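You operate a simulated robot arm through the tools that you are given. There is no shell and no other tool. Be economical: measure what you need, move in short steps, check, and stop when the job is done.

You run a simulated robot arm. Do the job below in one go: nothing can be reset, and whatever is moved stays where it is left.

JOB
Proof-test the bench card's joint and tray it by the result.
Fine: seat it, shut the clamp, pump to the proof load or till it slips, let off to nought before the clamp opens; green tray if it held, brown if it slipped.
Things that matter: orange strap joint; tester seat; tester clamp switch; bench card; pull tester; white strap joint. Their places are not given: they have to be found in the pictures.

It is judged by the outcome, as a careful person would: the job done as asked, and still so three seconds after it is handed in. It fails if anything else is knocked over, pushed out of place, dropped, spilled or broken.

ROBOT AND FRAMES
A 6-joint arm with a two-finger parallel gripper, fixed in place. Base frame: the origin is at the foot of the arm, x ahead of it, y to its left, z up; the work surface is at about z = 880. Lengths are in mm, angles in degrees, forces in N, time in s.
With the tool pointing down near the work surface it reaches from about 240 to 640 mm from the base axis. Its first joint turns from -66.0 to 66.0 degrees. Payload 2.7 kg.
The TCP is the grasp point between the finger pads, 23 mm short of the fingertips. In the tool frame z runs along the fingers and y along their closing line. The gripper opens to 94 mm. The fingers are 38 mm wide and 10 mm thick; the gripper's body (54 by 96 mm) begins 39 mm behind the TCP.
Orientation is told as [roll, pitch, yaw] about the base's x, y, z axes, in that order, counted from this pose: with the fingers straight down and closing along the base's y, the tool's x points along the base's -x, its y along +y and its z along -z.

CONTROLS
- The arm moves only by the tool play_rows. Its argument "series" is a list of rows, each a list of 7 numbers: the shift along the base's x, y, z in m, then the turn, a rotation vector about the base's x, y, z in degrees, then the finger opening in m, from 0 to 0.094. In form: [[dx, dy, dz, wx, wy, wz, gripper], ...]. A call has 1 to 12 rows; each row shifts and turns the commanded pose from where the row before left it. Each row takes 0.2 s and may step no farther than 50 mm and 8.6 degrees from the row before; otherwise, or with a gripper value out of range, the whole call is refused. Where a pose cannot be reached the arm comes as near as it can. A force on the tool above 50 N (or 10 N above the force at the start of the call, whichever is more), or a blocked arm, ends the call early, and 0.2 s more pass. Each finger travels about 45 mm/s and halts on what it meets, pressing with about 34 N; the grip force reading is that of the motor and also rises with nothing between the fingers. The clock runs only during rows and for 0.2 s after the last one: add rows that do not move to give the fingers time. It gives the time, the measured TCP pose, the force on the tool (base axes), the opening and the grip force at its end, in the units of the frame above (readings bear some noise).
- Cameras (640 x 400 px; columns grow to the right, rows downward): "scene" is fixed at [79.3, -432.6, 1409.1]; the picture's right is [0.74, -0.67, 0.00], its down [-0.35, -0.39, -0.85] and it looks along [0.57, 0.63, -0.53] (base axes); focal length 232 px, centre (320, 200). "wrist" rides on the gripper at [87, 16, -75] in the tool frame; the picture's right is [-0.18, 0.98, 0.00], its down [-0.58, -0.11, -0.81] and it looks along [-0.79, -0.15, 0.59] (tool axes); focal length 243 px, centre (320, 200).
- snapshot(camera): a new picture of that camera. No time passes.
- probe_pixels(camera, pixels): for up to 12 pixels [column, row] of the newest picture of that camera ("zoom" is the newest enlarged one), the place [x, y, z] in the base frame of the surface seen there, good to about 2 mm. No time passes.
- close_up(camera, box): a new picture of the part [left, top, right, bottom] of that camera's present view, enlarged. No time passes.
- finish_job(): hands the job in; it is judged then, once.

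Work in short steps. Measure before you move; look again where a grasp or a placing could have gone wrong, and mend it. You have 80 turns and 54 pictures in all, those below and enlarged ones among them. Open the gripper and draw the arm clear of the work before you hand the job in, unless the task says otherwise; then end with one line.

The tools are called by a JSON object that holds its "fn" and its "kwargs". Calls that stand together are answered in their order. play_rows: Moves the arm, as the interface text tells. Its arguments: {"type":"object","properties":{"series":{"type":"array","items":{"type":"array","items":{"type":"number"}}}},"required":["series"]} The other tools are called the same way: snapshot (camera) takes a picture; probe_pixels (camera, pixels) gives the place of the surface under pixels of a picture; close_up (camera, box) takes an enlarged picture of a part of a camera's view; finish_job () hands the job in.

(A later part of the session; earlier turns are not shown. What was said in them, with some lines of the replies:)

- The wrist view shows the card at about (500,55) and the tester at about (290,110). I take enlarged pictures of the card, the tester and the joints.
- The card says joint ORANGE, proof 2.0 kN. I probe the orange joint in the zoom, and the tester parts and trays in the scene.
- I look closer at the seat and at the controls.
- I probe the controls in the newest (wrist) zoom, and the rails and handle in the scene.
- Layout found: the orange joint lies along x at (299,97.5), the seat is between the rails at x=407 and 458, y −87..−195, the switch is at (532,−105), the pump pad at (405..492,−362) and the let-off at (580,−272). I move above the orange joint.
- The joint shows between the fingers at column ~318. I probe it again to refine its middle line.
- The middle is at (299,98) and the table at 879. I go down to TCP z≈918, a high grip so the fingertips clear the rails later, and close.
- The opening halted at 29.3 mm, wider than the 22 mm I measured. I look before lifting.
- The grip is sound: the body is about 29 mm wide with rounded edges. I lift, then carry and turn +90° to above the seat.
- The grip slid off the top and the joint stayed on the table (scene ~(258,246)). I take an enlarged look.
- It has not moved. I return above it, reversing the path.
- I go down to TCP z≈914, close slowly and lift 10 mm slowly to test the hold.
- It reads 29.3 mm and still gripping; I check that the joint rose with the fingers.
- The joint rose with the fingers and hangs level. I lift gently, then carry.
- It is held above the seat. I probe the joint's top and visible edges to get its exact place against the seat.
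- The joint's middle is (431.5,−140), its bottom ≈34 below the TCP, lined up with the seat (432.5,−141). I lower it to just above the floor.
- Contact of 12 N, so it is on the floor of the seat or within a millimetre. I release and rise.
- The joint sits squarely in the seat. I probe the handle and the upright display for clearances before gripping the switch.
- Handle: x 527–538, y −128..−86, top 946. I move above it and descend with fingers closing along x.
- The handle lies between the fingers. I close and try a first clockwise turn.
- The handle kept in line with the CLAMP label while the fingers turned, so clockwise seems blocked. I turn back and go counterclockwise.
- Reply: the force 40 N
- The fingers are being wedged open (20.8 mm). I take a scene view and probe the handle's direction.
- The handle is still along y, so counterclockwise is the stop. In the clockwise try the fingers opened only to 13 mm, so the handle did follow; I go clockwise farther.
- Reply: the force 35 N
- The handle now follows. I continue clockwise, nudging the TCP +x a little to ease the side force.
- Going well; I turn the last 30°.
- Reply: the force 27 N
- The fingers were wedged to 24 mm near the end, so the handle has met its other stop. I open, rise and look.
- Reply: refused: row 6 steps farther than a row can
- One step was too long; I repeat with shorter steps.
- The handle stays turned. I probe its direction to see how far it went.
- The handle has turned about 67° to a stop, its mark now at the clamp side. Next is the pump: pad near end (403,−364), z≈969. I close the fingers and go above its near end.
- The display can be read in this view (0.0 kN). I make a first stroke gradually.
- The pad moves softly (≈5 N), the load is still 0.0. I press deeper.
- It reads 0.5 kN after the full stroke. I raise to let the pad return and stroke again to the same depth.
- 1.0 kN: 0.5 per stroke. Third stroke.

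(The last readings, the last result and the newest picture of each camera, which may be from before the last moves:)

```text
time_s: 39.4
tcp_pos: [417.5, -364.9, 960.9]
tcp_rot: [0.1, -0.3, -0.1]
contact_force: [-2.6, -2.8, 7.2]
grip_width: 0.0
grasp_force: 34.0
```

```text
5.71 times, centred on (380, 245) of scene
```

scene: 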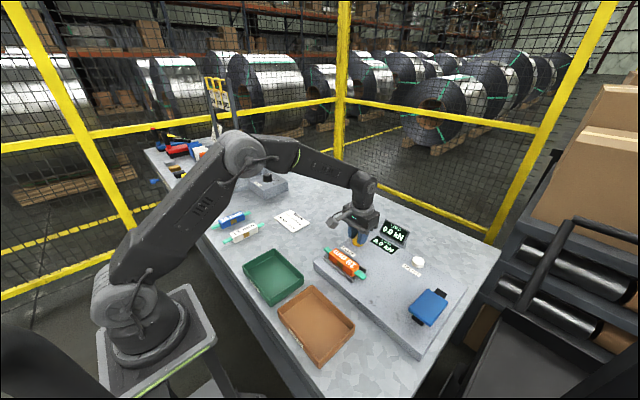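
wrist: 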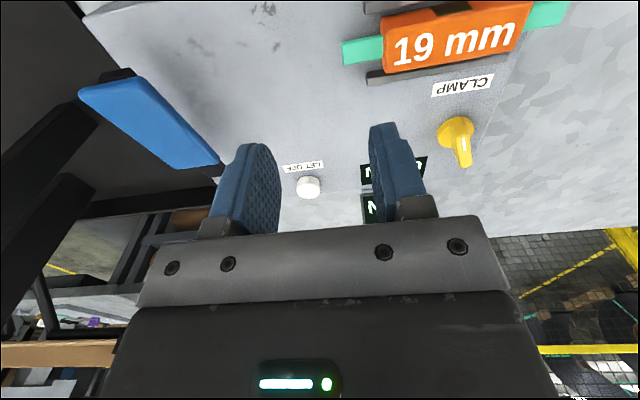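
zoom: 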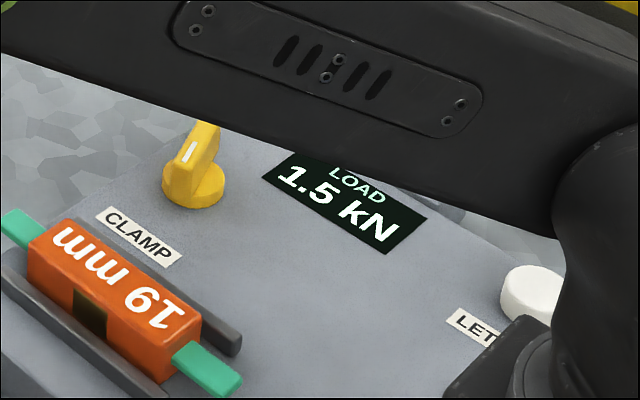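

1.5 kN, joint unchanged. One more stroke to 2.0 kN.

{"fn": "play_rows", "kwargs": {"series": [[0, 0, 0.02, 0, 0, 0, 0], [0, 0, 0.02, 0, 0, 0, 0], [0, 0, 0, 0, 0, 0, 0], [0, 0, -0.01, 0, 0, 0, 0], [0, 0, -0.01, 0, 0, 0, 0], [0, 0, -0.01, 0, 0, 0, 0], [0, 0, -0.01, 0, 0, 0, 0], [0, 0, 0, 0, 0, 0, 0]]}}

{"fn": "close_up", "kwargs": {"camera": "scene", "box": [330, 210, 430, 280]}}

```text
time_s: 41.2
tcp_pos: [416.9, -363.9, 960.5]
tcp_rot: [0.0, -0.2, -0.1]
contact_force: [-3.1, 0.1, 9.0]
grip_width: 0.0
grasp_force: 33.6
```

```text
5.71 times, centred on (380, 245) of scene
```

zoom: 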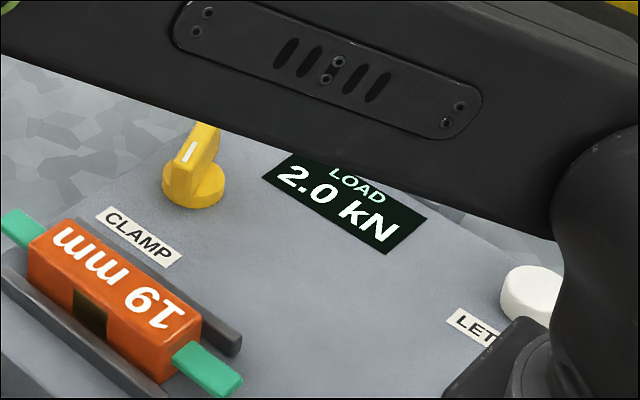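

2.0 kN reached. I rise and move above the let-off knob, then read the display again to see whether it held.

{"fn": "play_rows", "kwargs": {"series": [[0, 0, 0.025, 0, 0, 0, 0], [0, 0, 0.03, 0, 0, 0, 0], [0.035, 0.022, 0, 0, 0, 0, 0], [0.035, 0.022, 0, 0, 0, 0, 0], [0.035, 0.022, 0, 0, 0, 0, 0], [0.035, 0.022, 0, 0, 0, 0, 0], [0.019, 0.005, -0.02, 0, 0, 0, 0], [0, 0, -0.02, 0, 0, 0, 0], [0, 0, 0, 0, 0, 0, 0]]}}

{"fn": "close_up", "kwargs": {"camera": "scene", "box": [330, 200, 450, 290]}}

```text
time_s: 43.2
tcp_pos: [573.9, -272.1, 974.9]
tcp_rot: [0.1, 0.0, 0.0]
contact_force: [0.4, 0.3, 0.1]
grip_width: 0.3
grasp_force: 34.2
out of reach, approached as far as the arm can: row 7
```

```text
4.44 times, centred on (390, 245) of scene
```

zoom: 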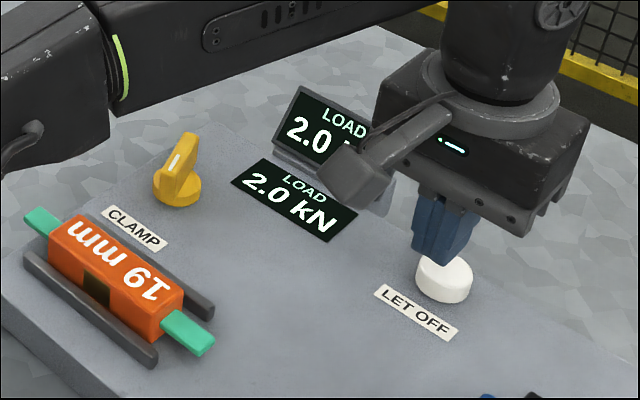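

It still reads 2.0 kN two seconds later: it held. I press the let-off down.

{"fn": "play_rows", "kwargs": {"series": [[0.003, 0, -0.012, 0, 0, 0, 0], [0, 0, -0.01, 0, 0, 0, 0], [0, 0, -0.004, 0, 0, 0, 0], [0, 0, -0.003, 0, 0, 0, 0], [0, 0, -0.003, 0, 0, 0, 0], [0, 0, 0, 0, 0, 0, 0], [0, 0, 0, 0, 0, 0, 0]]}}

{"fn": "close_up", "kwargs": {"camera": "scene", "box": [330, 200, 450, 290]}}

```text
time_s: 44.8
tcp_pos: [577.8, -272.9, 942.6]
tcp_rot: [0.1, 0.0, 0.0]
contact_force: [-1.9, -2.5, 5.3]
grip_width: 0.0
grasp_force: 34.3
out of reach, approached as far as the arm can: row 2
```

```text
4.44 times, centred on (390, 245) of scene
```

zoom: 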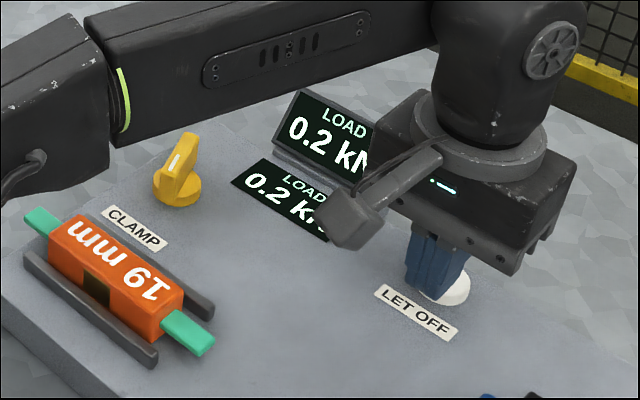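

Falling: 0.2 kN. I hold a little longer, then rise.

{"fn": "play_rows", "kwargs": {"series": [[0, 0, 0, 0, 0, 0, 0], [0, 0, 0, 0, 0, 0, 0], [0, 0, 0, 0, 0, 0, 0], [0, 0, 0, 0, 0, 0, 0], [0, 0, 0, 0, 0, 0, 0], [-0.005, 0, 0.015, 0, 0, 0, 0], [-0.01, 0, 0.035, 0, 0, 0, 0], [0, 0, 0.02, 0, 0, 0, 0], [0, 0, 0, 0, 0, 0, 0.0]]}}

{"fn": "close_up", "kwargs": {"camera": "scene", "box": [330, 200, 450, 290]}}

```text
time_s: 46.8
tcp_pos: [567.6, -273.2, 1011.7]
tcp_rot: [0.1, -0.1, 0.0]
contact_force: [-0.2, -0.6, 0.1]
grip_width: 0.2
grasp_force: 34.6
out of reach, approached as far as the arm can: row 6, 7, 8
```

```text
4.44 times, centred on (390, 245) of scene
```

zoom: 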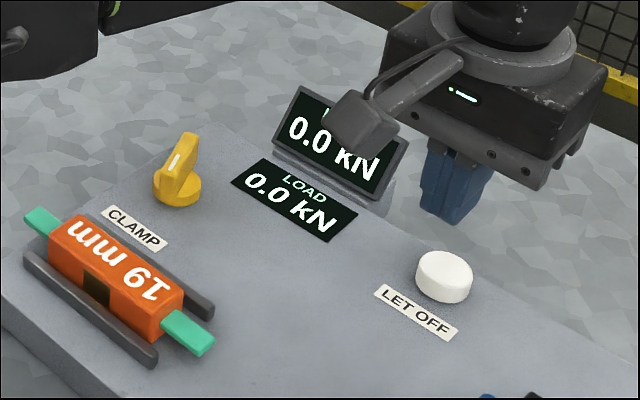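

0.0 kN. Now I open the clamp: move above the switch with yaw ≈ 23° to match the handle.

{"fn": "play_rows", "kwargs": {"series": [[-0.01, 0.025, 0, 0, 0, 5, 0.02], [-0.007, 0.035, 0, 0, 0, 6, 0.04], [-0.007, 0.035, 0, 0, 0, 6, 0.04], [-0.007, 0.035, 0, 0, 0, 6, 0.04], [-0.004, 0.036, 0, 0, 0, 0, 0.04], [0, 0, 0, 0, 0, 0, 0.04]]}}

{"fn": "snapshot", "kwargs": {"camera": "wrist"}}

```text
time_s: 48.2
tcp_pos: [532.8, -110.4, 1010.6]
tcp_rot: [0.0, -0.2, 22.9]
contact_force: [-0.4, 0.1, -0.6]
grip_width: 40.1
grasp_force: 0.0
```

```text
12 pictures are left
```

wrist: 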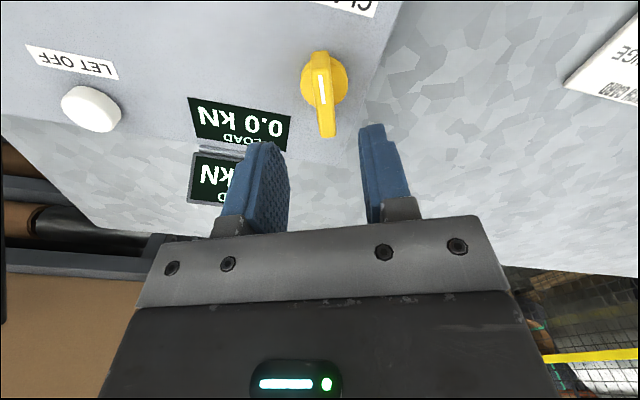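

The handle lines up between the fingers. I descend, close and begin turning counterclockwise.

{"fn": "play_rows", "kwargs": {"series": [[0, 0.003, -0.025, 0, 0, 0, 0.04], [0, 0, -0.025, 0, 0, 0, 0.04], [0, 0, -0.012, 0, 0, 0, 0.04], [0, 0, 0, 0, 0, 0, 0.005], [0, 0, 0, 0, 0, 0, 0.005], [0, 0, 0, 0, 0, 0, 0.005], [0, 0, 0, 0, 0, 5, 0.005], [0, 0, 0, 0, 0, 5, 0.005], [0, 0, 0, 0, 0, 5, 0.005], [0, 0, 0, 0, 0, 5, 0.005], [0, 0, 0, 0, 0, 5, 0.005], [0, 0, 0, 0, 0, 5, 0.005]]}}

{"fn": "play_rows", "kwargs": {"series": [[0, 0, 0, 0, 0, 5, 0.005], [0, 0, 0, 0, 0, 5, 0.005], [0, 0, 0, 0, 0, 5, 0.005], [0, 0, 0, 0, 0, 5, 0.005], [0, 0, 0, 0, 0, 5, 0.005], [0, 0, 0, 0, 0, 5, 0.005], [0, 0, 0, 0, 0, 5, 0.005], [0, 0, 0, 0, 0, 4, 0.005], [0, 0, 0, 0, 0, 0, 0.005]]}}

```text
time_s: 50.8
tcp_pos: [533.6, -105.4, 950.8]
tcp_rot: [-0.1, -0.2, 53.2]
contact_force: [19.8, -6.6, -9.6]
grip_width: 11.9
grasp_force: 44.7
```

```text
time_s: 52.8
tcp_pos: [533.4, -106.6, 950.2]
tcp_rot: [-0.4, 0.0, 91.9]
contact_force: [31.9, -22.6, -15.8]
grip_width: 12.1
grasp_force: 44.9
```

The handle followed to 92° with no wedging. I release, rise, and go above the seat with yaw 90.

{"fn": "play_rows", "kwargs": {"series": [[0, 0, 0, 0, 0, 0, 0.045], [0, 0, 0, 0, 0, 0, 0.045], [0, 0, 0, 0, 0, 0, 0.045], [0, 0, 0.02, 0, 0, 0, 0.045], [0, 0, 0.03, 0, 0, 0, 0.045], [-0.03, -0.01, 0.02, 0, 0, -2, 0.045], [-0.035, -0.012, 0, 0, 0, 0, 0.045], [-0.0355, -0.012, 0, 0, 0, 0, 0.05], [0, 0, 0, 0, 0, 0, 0.05]]}}

{"fn": "snapshot", "kwargs": {"camera": "wrist"}}

{"fn": "probe_pixels", "kwargs": {"camera": "wrist", "pixels": [[320, 115], [318, 60], [205, 113], [222, 145], [295, 10], [337, 10]]}}

```text
time_s: 54.8
tcp_pos: [432.0, -140.5, 1021.4]
tcp_rot: [0.1, -0.1, 90.1]
contact_force: [0.7, 0.2, 0.1]
grip_width: 50.1
grasp_force: 0.2
```

```text
11 pictures are left
```

wrist: 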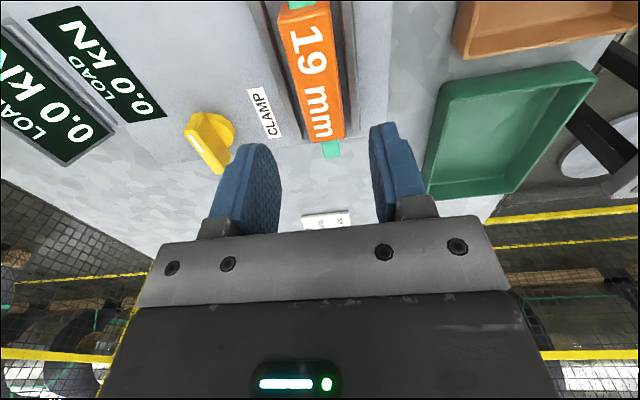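

```text
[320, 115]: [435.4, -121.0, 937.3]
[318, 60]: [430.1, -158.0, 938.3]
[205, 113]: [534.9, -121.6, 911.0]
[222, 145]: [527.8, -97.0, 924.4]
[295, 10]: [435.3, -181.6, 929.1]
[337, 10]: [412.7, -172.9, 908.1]
```

The handle is back to its open position and the joint lies still. I descend to just above the rail tops and grip.

{"fn": "play_rows", "kwargs": {"series": [[0, 0, -0.025, 0, 0, 0, 0.045], [0, 0, -0.025, 0, 0, 0, 0.045], [0, 0, -0.02, 0, 0, 0, 0.045], [0, 0, -0.005, 0, 0, 0, 0.045], [0, 0, -0.001, 0, 0, 0, 0.045], [0, 0, -0.001, 0, 0, 0, 0.045], [0, 0, 0, 0, 0, 0, 0.045]]}}

```text
time_s: 56.4
tcp_pos: [432.0, -139.9, 945.5]
tcp_rot: [0.0, -0.1, 90.0]
contact_force: [-8.9, 3.8, 18.1]
grip_width: 44.2
grasp_force: 0.1
```

The fingertips touch the rail tops (18 N). I ease up slightly, close, then lift slowly.

{"fn": "play_rows", "kwargs": {"series": [[0, 0, 0.001, 0, 0, 0, 0.045], [0, 0, 0, 0, 0, 0, 0.01], [0, 0, 0, 0, 0, 0, 0.01], [0, 0, 0, 0, 0, 0, 0.01], [0, 0, 0, 0, 0, 0, 0.01]]}}

{"fn": "play_rows", "kwargs": {"series": [[0, 0, 0.002, 0, 0, 0, 0.005], [0, 0, 0.003, 0, 0, 0, 0.005], [0, 0, 0.004, 0, 0, 0, 0.005], [0, 0, 0.005, 0, 0, 0, 0.005], [0, 0, 0.006, 0, 0, 0, 0.005], [0, 0, 0.006, 0, 0, 0, 0.005], [0, 0, 0.006, 0, 0, 0, 0.005], [0, 0, 0, 0, 0, 0, 0.005]]}}

{"fn": "close_up", "kwargs": {"camera": "scene", "box": [310, 210, 410, 290]}}

```text
time_s: 57.6
tcp_pos: [432.1, -139.1, 945.5]
tcp_rot: [0.0, -0.1, 90.0]
contact_force: [-5.5, -1.9, 17.1]
grip_width: 29.2
grasp_force: 34.0
```

```text
time_s: 59.4
tcp_pos: [431.0, -140.5, 976.1]
tcp_rot: [0.0, -0.1, 89.9]
contact_force: [0.5, -0.1, 0.4]
grip_width: 29.2
grasp_force: 33.9
```

```text
5.00 times, centred on (360, 250) of scene
```

zoom: 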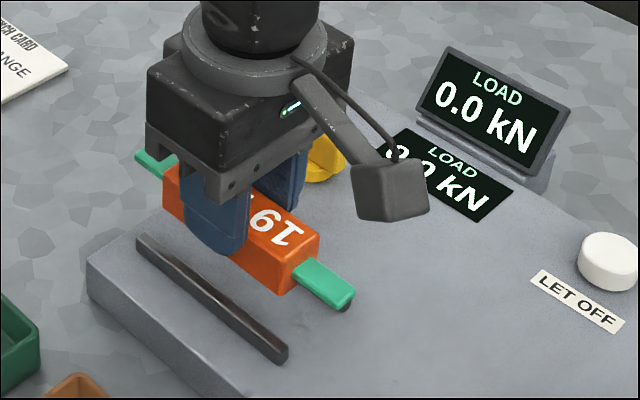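

The joint rose cleanly. I lift further and carry it to above the green tray's middle (274,−22), turning −25° so it lies diagonally inside.

{"fn": "play_rows", "kwargs": {"series": [[0, 0, 0.01, 0, 0, 0, 0.005], [0, 0, 0.014, 0, 0, 0, 0.005], [-0.008, 0.006, 0, 0, 0, -3, 0.005], [-0.016, 0.012, 0, 0, 0, -3, 0.005], [-0.02, 0.015, 0, 0, 0, -3, 0.005], [-0.02, 0.015, 0, 0, 0, -3, 0.005], [-0.02, 0.015, 0, 0, 0, -3, 0.005], [-0.02, 0.015, 0, 0, 0, -3, 0.005], [-0.02, 0.015, 0, 0, 0, -3, 0.005], [-0.02, 0.015, 0, 0, 0, -3, 0.005], [-0.01, 0.008, 0, 0, 0, -1, 0.005], [-0.003, 0.002, 0, 0, 0, 0, 0.005]]}}

{"fn": "snapshot", "kwargs": {"camera": "scene"}}

{"fn": "snapshot", "kwargs": {"camera": "wrist"}}

```text
time_s: 62.0
tcp_pos: [275.0, -22.1, 1000.2]
tcp_rot: [0.2, -0.1, 65.1]
contact_force: [-0.3, -0.4, -1.5]
grip_width: 29.5
grasp_force: 34.1
```

```text
9 pictures are left
```

scene: 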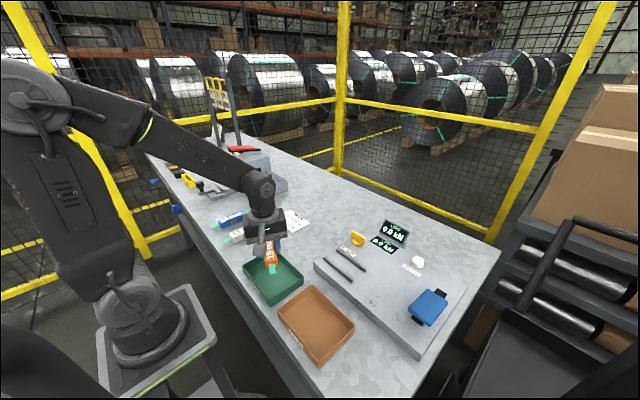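

```text
8 pictures are left
```

wrist: 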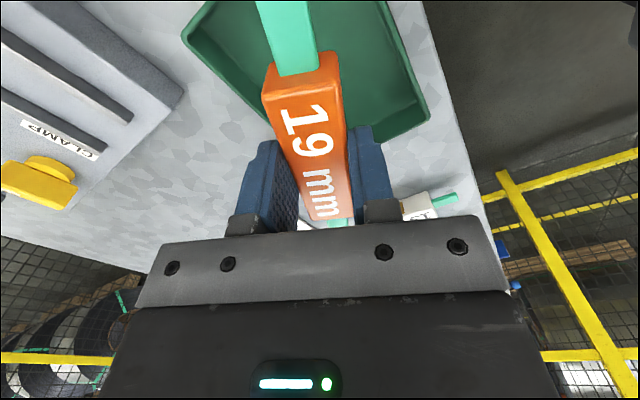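

It is above the tray. I probe the tray rim and the joint to confirm centring.

{"fn": "probe_pixels", "kwargs": {"camera": "wrist", "pixels": [[186, 36], [428, 112], [391, 10], [209, 5], [268, 85], [335, 80], [315, 215], [410, 118], [220, 40], [290, 30]]}}

{"fn": "probe_pixels", "kwargs": {"camera": "scene", "pixels": [[243, 266], [302, 277], [270, 303], [260, 285], [285, 290], [255, 275]]}}

```text
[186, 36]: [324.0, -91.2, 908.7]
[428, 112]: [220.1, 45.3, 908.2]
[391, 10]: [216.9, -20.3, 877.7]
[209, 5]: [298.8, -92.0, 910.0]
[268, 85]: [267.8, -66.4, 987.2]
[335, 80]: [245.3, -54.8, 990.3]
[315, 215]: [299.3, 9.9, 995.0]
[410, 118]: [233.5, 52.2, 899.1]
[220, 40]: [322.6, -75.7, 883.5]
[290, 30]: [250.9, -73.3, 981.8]
```

```text
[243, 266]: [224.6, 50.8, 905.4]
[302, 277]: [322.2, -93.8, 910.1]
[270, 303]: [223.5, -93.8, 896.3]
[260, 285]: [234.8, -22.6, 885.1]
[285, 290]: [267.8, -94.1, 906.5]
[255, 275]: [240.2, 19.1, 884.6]
```

Centred: joint middle (275,−22), tray middle (273,−21), floor 884. I lower to just above the floor.

{"fn": "play_rows", "kwargs": {"series": [[0, 0, -0.015, 0, 0, 0, 0.005], [0, 0, -0.02, 0, 0, 0, 0.005], [0, 0, -0.02, 0, 0, 0, 0.005], [0, 0, -0.015, 0, 0, 0, 0.005], [0, 0, -0.006, 0, 0, 0, 0.005], [0, 0, -0.001, 0, 0, 0, 0.005], [0, 0, 0, 0, 0, 0, 0.005]]}}

{"fn": "close_up", "kwargs": {"camera": "scene", "box": [220, 220, 340, 320]}}

```text
time_s: 63.6
tcp_pos: [274.8, -20.9, 923.2]
tcp_rot: [0.0, 0.0, 65.0]
contact_force: [-0.4, -0.2, -1.6]
grip_width: 29.2
grasp_force: 33.8
```

```text
4.00 times, centred on (280, 270) of scene
```

zoom: 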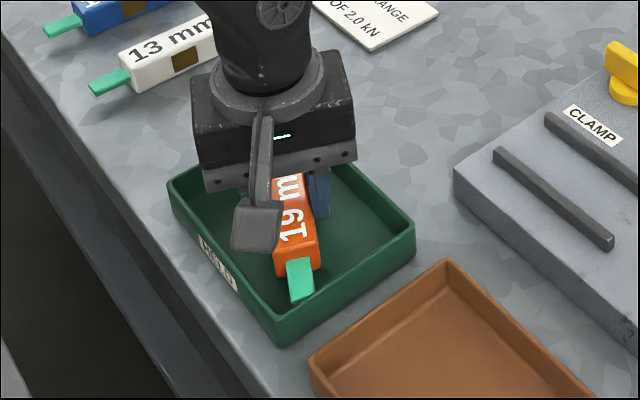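

It is inside the walls, not yet touching. I lower millimetre by millimetre.

{"fn": "play_rows", "kwargs": {"series": [[0, 0, -0.001, 0, 0, 0, 0.005], [0, 0, -0.001, 0, 0, 0, 0.005], [0, 0, 0, 0, 0, 0, 0.005]]}}

{"fn": "play_rows", "kwargs": {"series": [[0, 0, -0.001, 0, 0, 0, 0.005], [0, 0, -0.001, 0, 0, 0, 0.005], [0, 0, 0, 0, 0, 0, 0.005]]}}

```text
time_s: 64.4
tcp_pos: [275.7, -21.4, 920.8]
tcp_rot: [0.0, -0.1, 65.0]
contact_force: [0.7, -0.4, -0.5]
grip_width: 29.0
grasp_force: 33.9
```

```text
time_s: 65.2
tcp_pos: [275.7, -22.2, 918.1]
tcp_rot: [0.1, -0.1, 65.0]
contact_force: [-0.5, -1.5, -1.0]
grip_width: 28.9
grasp_force: 34.1
```

Still no contact force; a little lower.

{"fn": "play_rows", "kwargs": {"series": [[0, 0, -0.001, 0, 0, 0, 0.005], [0, 0, -0.001, 0, 0, 0, 0.005], [0, 0, 0, 0, 0, 0, 0.005]]}}

```text
time_s: 66.0
tcp_pos: [275.6, -23.0, 917.9]
tcp_rot: [0.1, -0.1, 65.0]
contact_force: [-7.2, 0.3, 24.5]
grip_width: 29.3
grasp_force: 33.8
```

The joint is on the floor (24 N). I release and draw clear.

{"fn": "play_rows", "kwargs": {"series": [[0, 0, 0.001, 0, 0, 0, 0.035], [0, 0, 0, 0, 0, 0, 0.045], [0, 0, 0, 0, 0, 0, 0.045], [0, 0, 0.01, 0, 0, 0, 0.045], [0, 0, 0.03, 0, 0, 0, 0.045], [0, 0, 0.045, 0, 0, 0, 0.045], [0, 0, 0.045, 0, 0, 0, 0.045], [0, 0, 0.045, 0, 0, 0, 0.06], [0.02, 0, 0.04, 0, 0, 0, 0.08], [0.02, 0.02, 0.03, 0, 0, 0, 0.09]]}}

{"fn": "close_up", "kwargs": {"camera": "scene", "box": [210, 200, 430, 360]}}

```text
time_s: 68.2
tcp_pos: [315.4, -2.8, 1164.5]
tcp_rot: [0.1, -0.1, 65.0]
contact_force: [-0.3, 0.1, -0.2]
grip_width: 90.1
grasp_force: 0.0
```

```text
2.50 times, centred on (320, 280) of scene
```

zoom: 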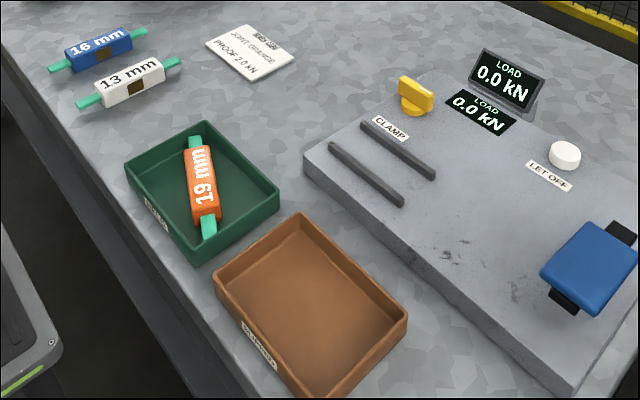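

The orange joint lies flat in the green tray. The load reads 0.0, the clamp is open and everything else is in place, so I hand in.

{"fn": "finish_job", "kwargs": {}}

```text
The job is handed in.
```

The orange joint held the 2.0 kN proof load; I let the load off to 0.0 before opening the clamp, and the joint is now in the green tray.
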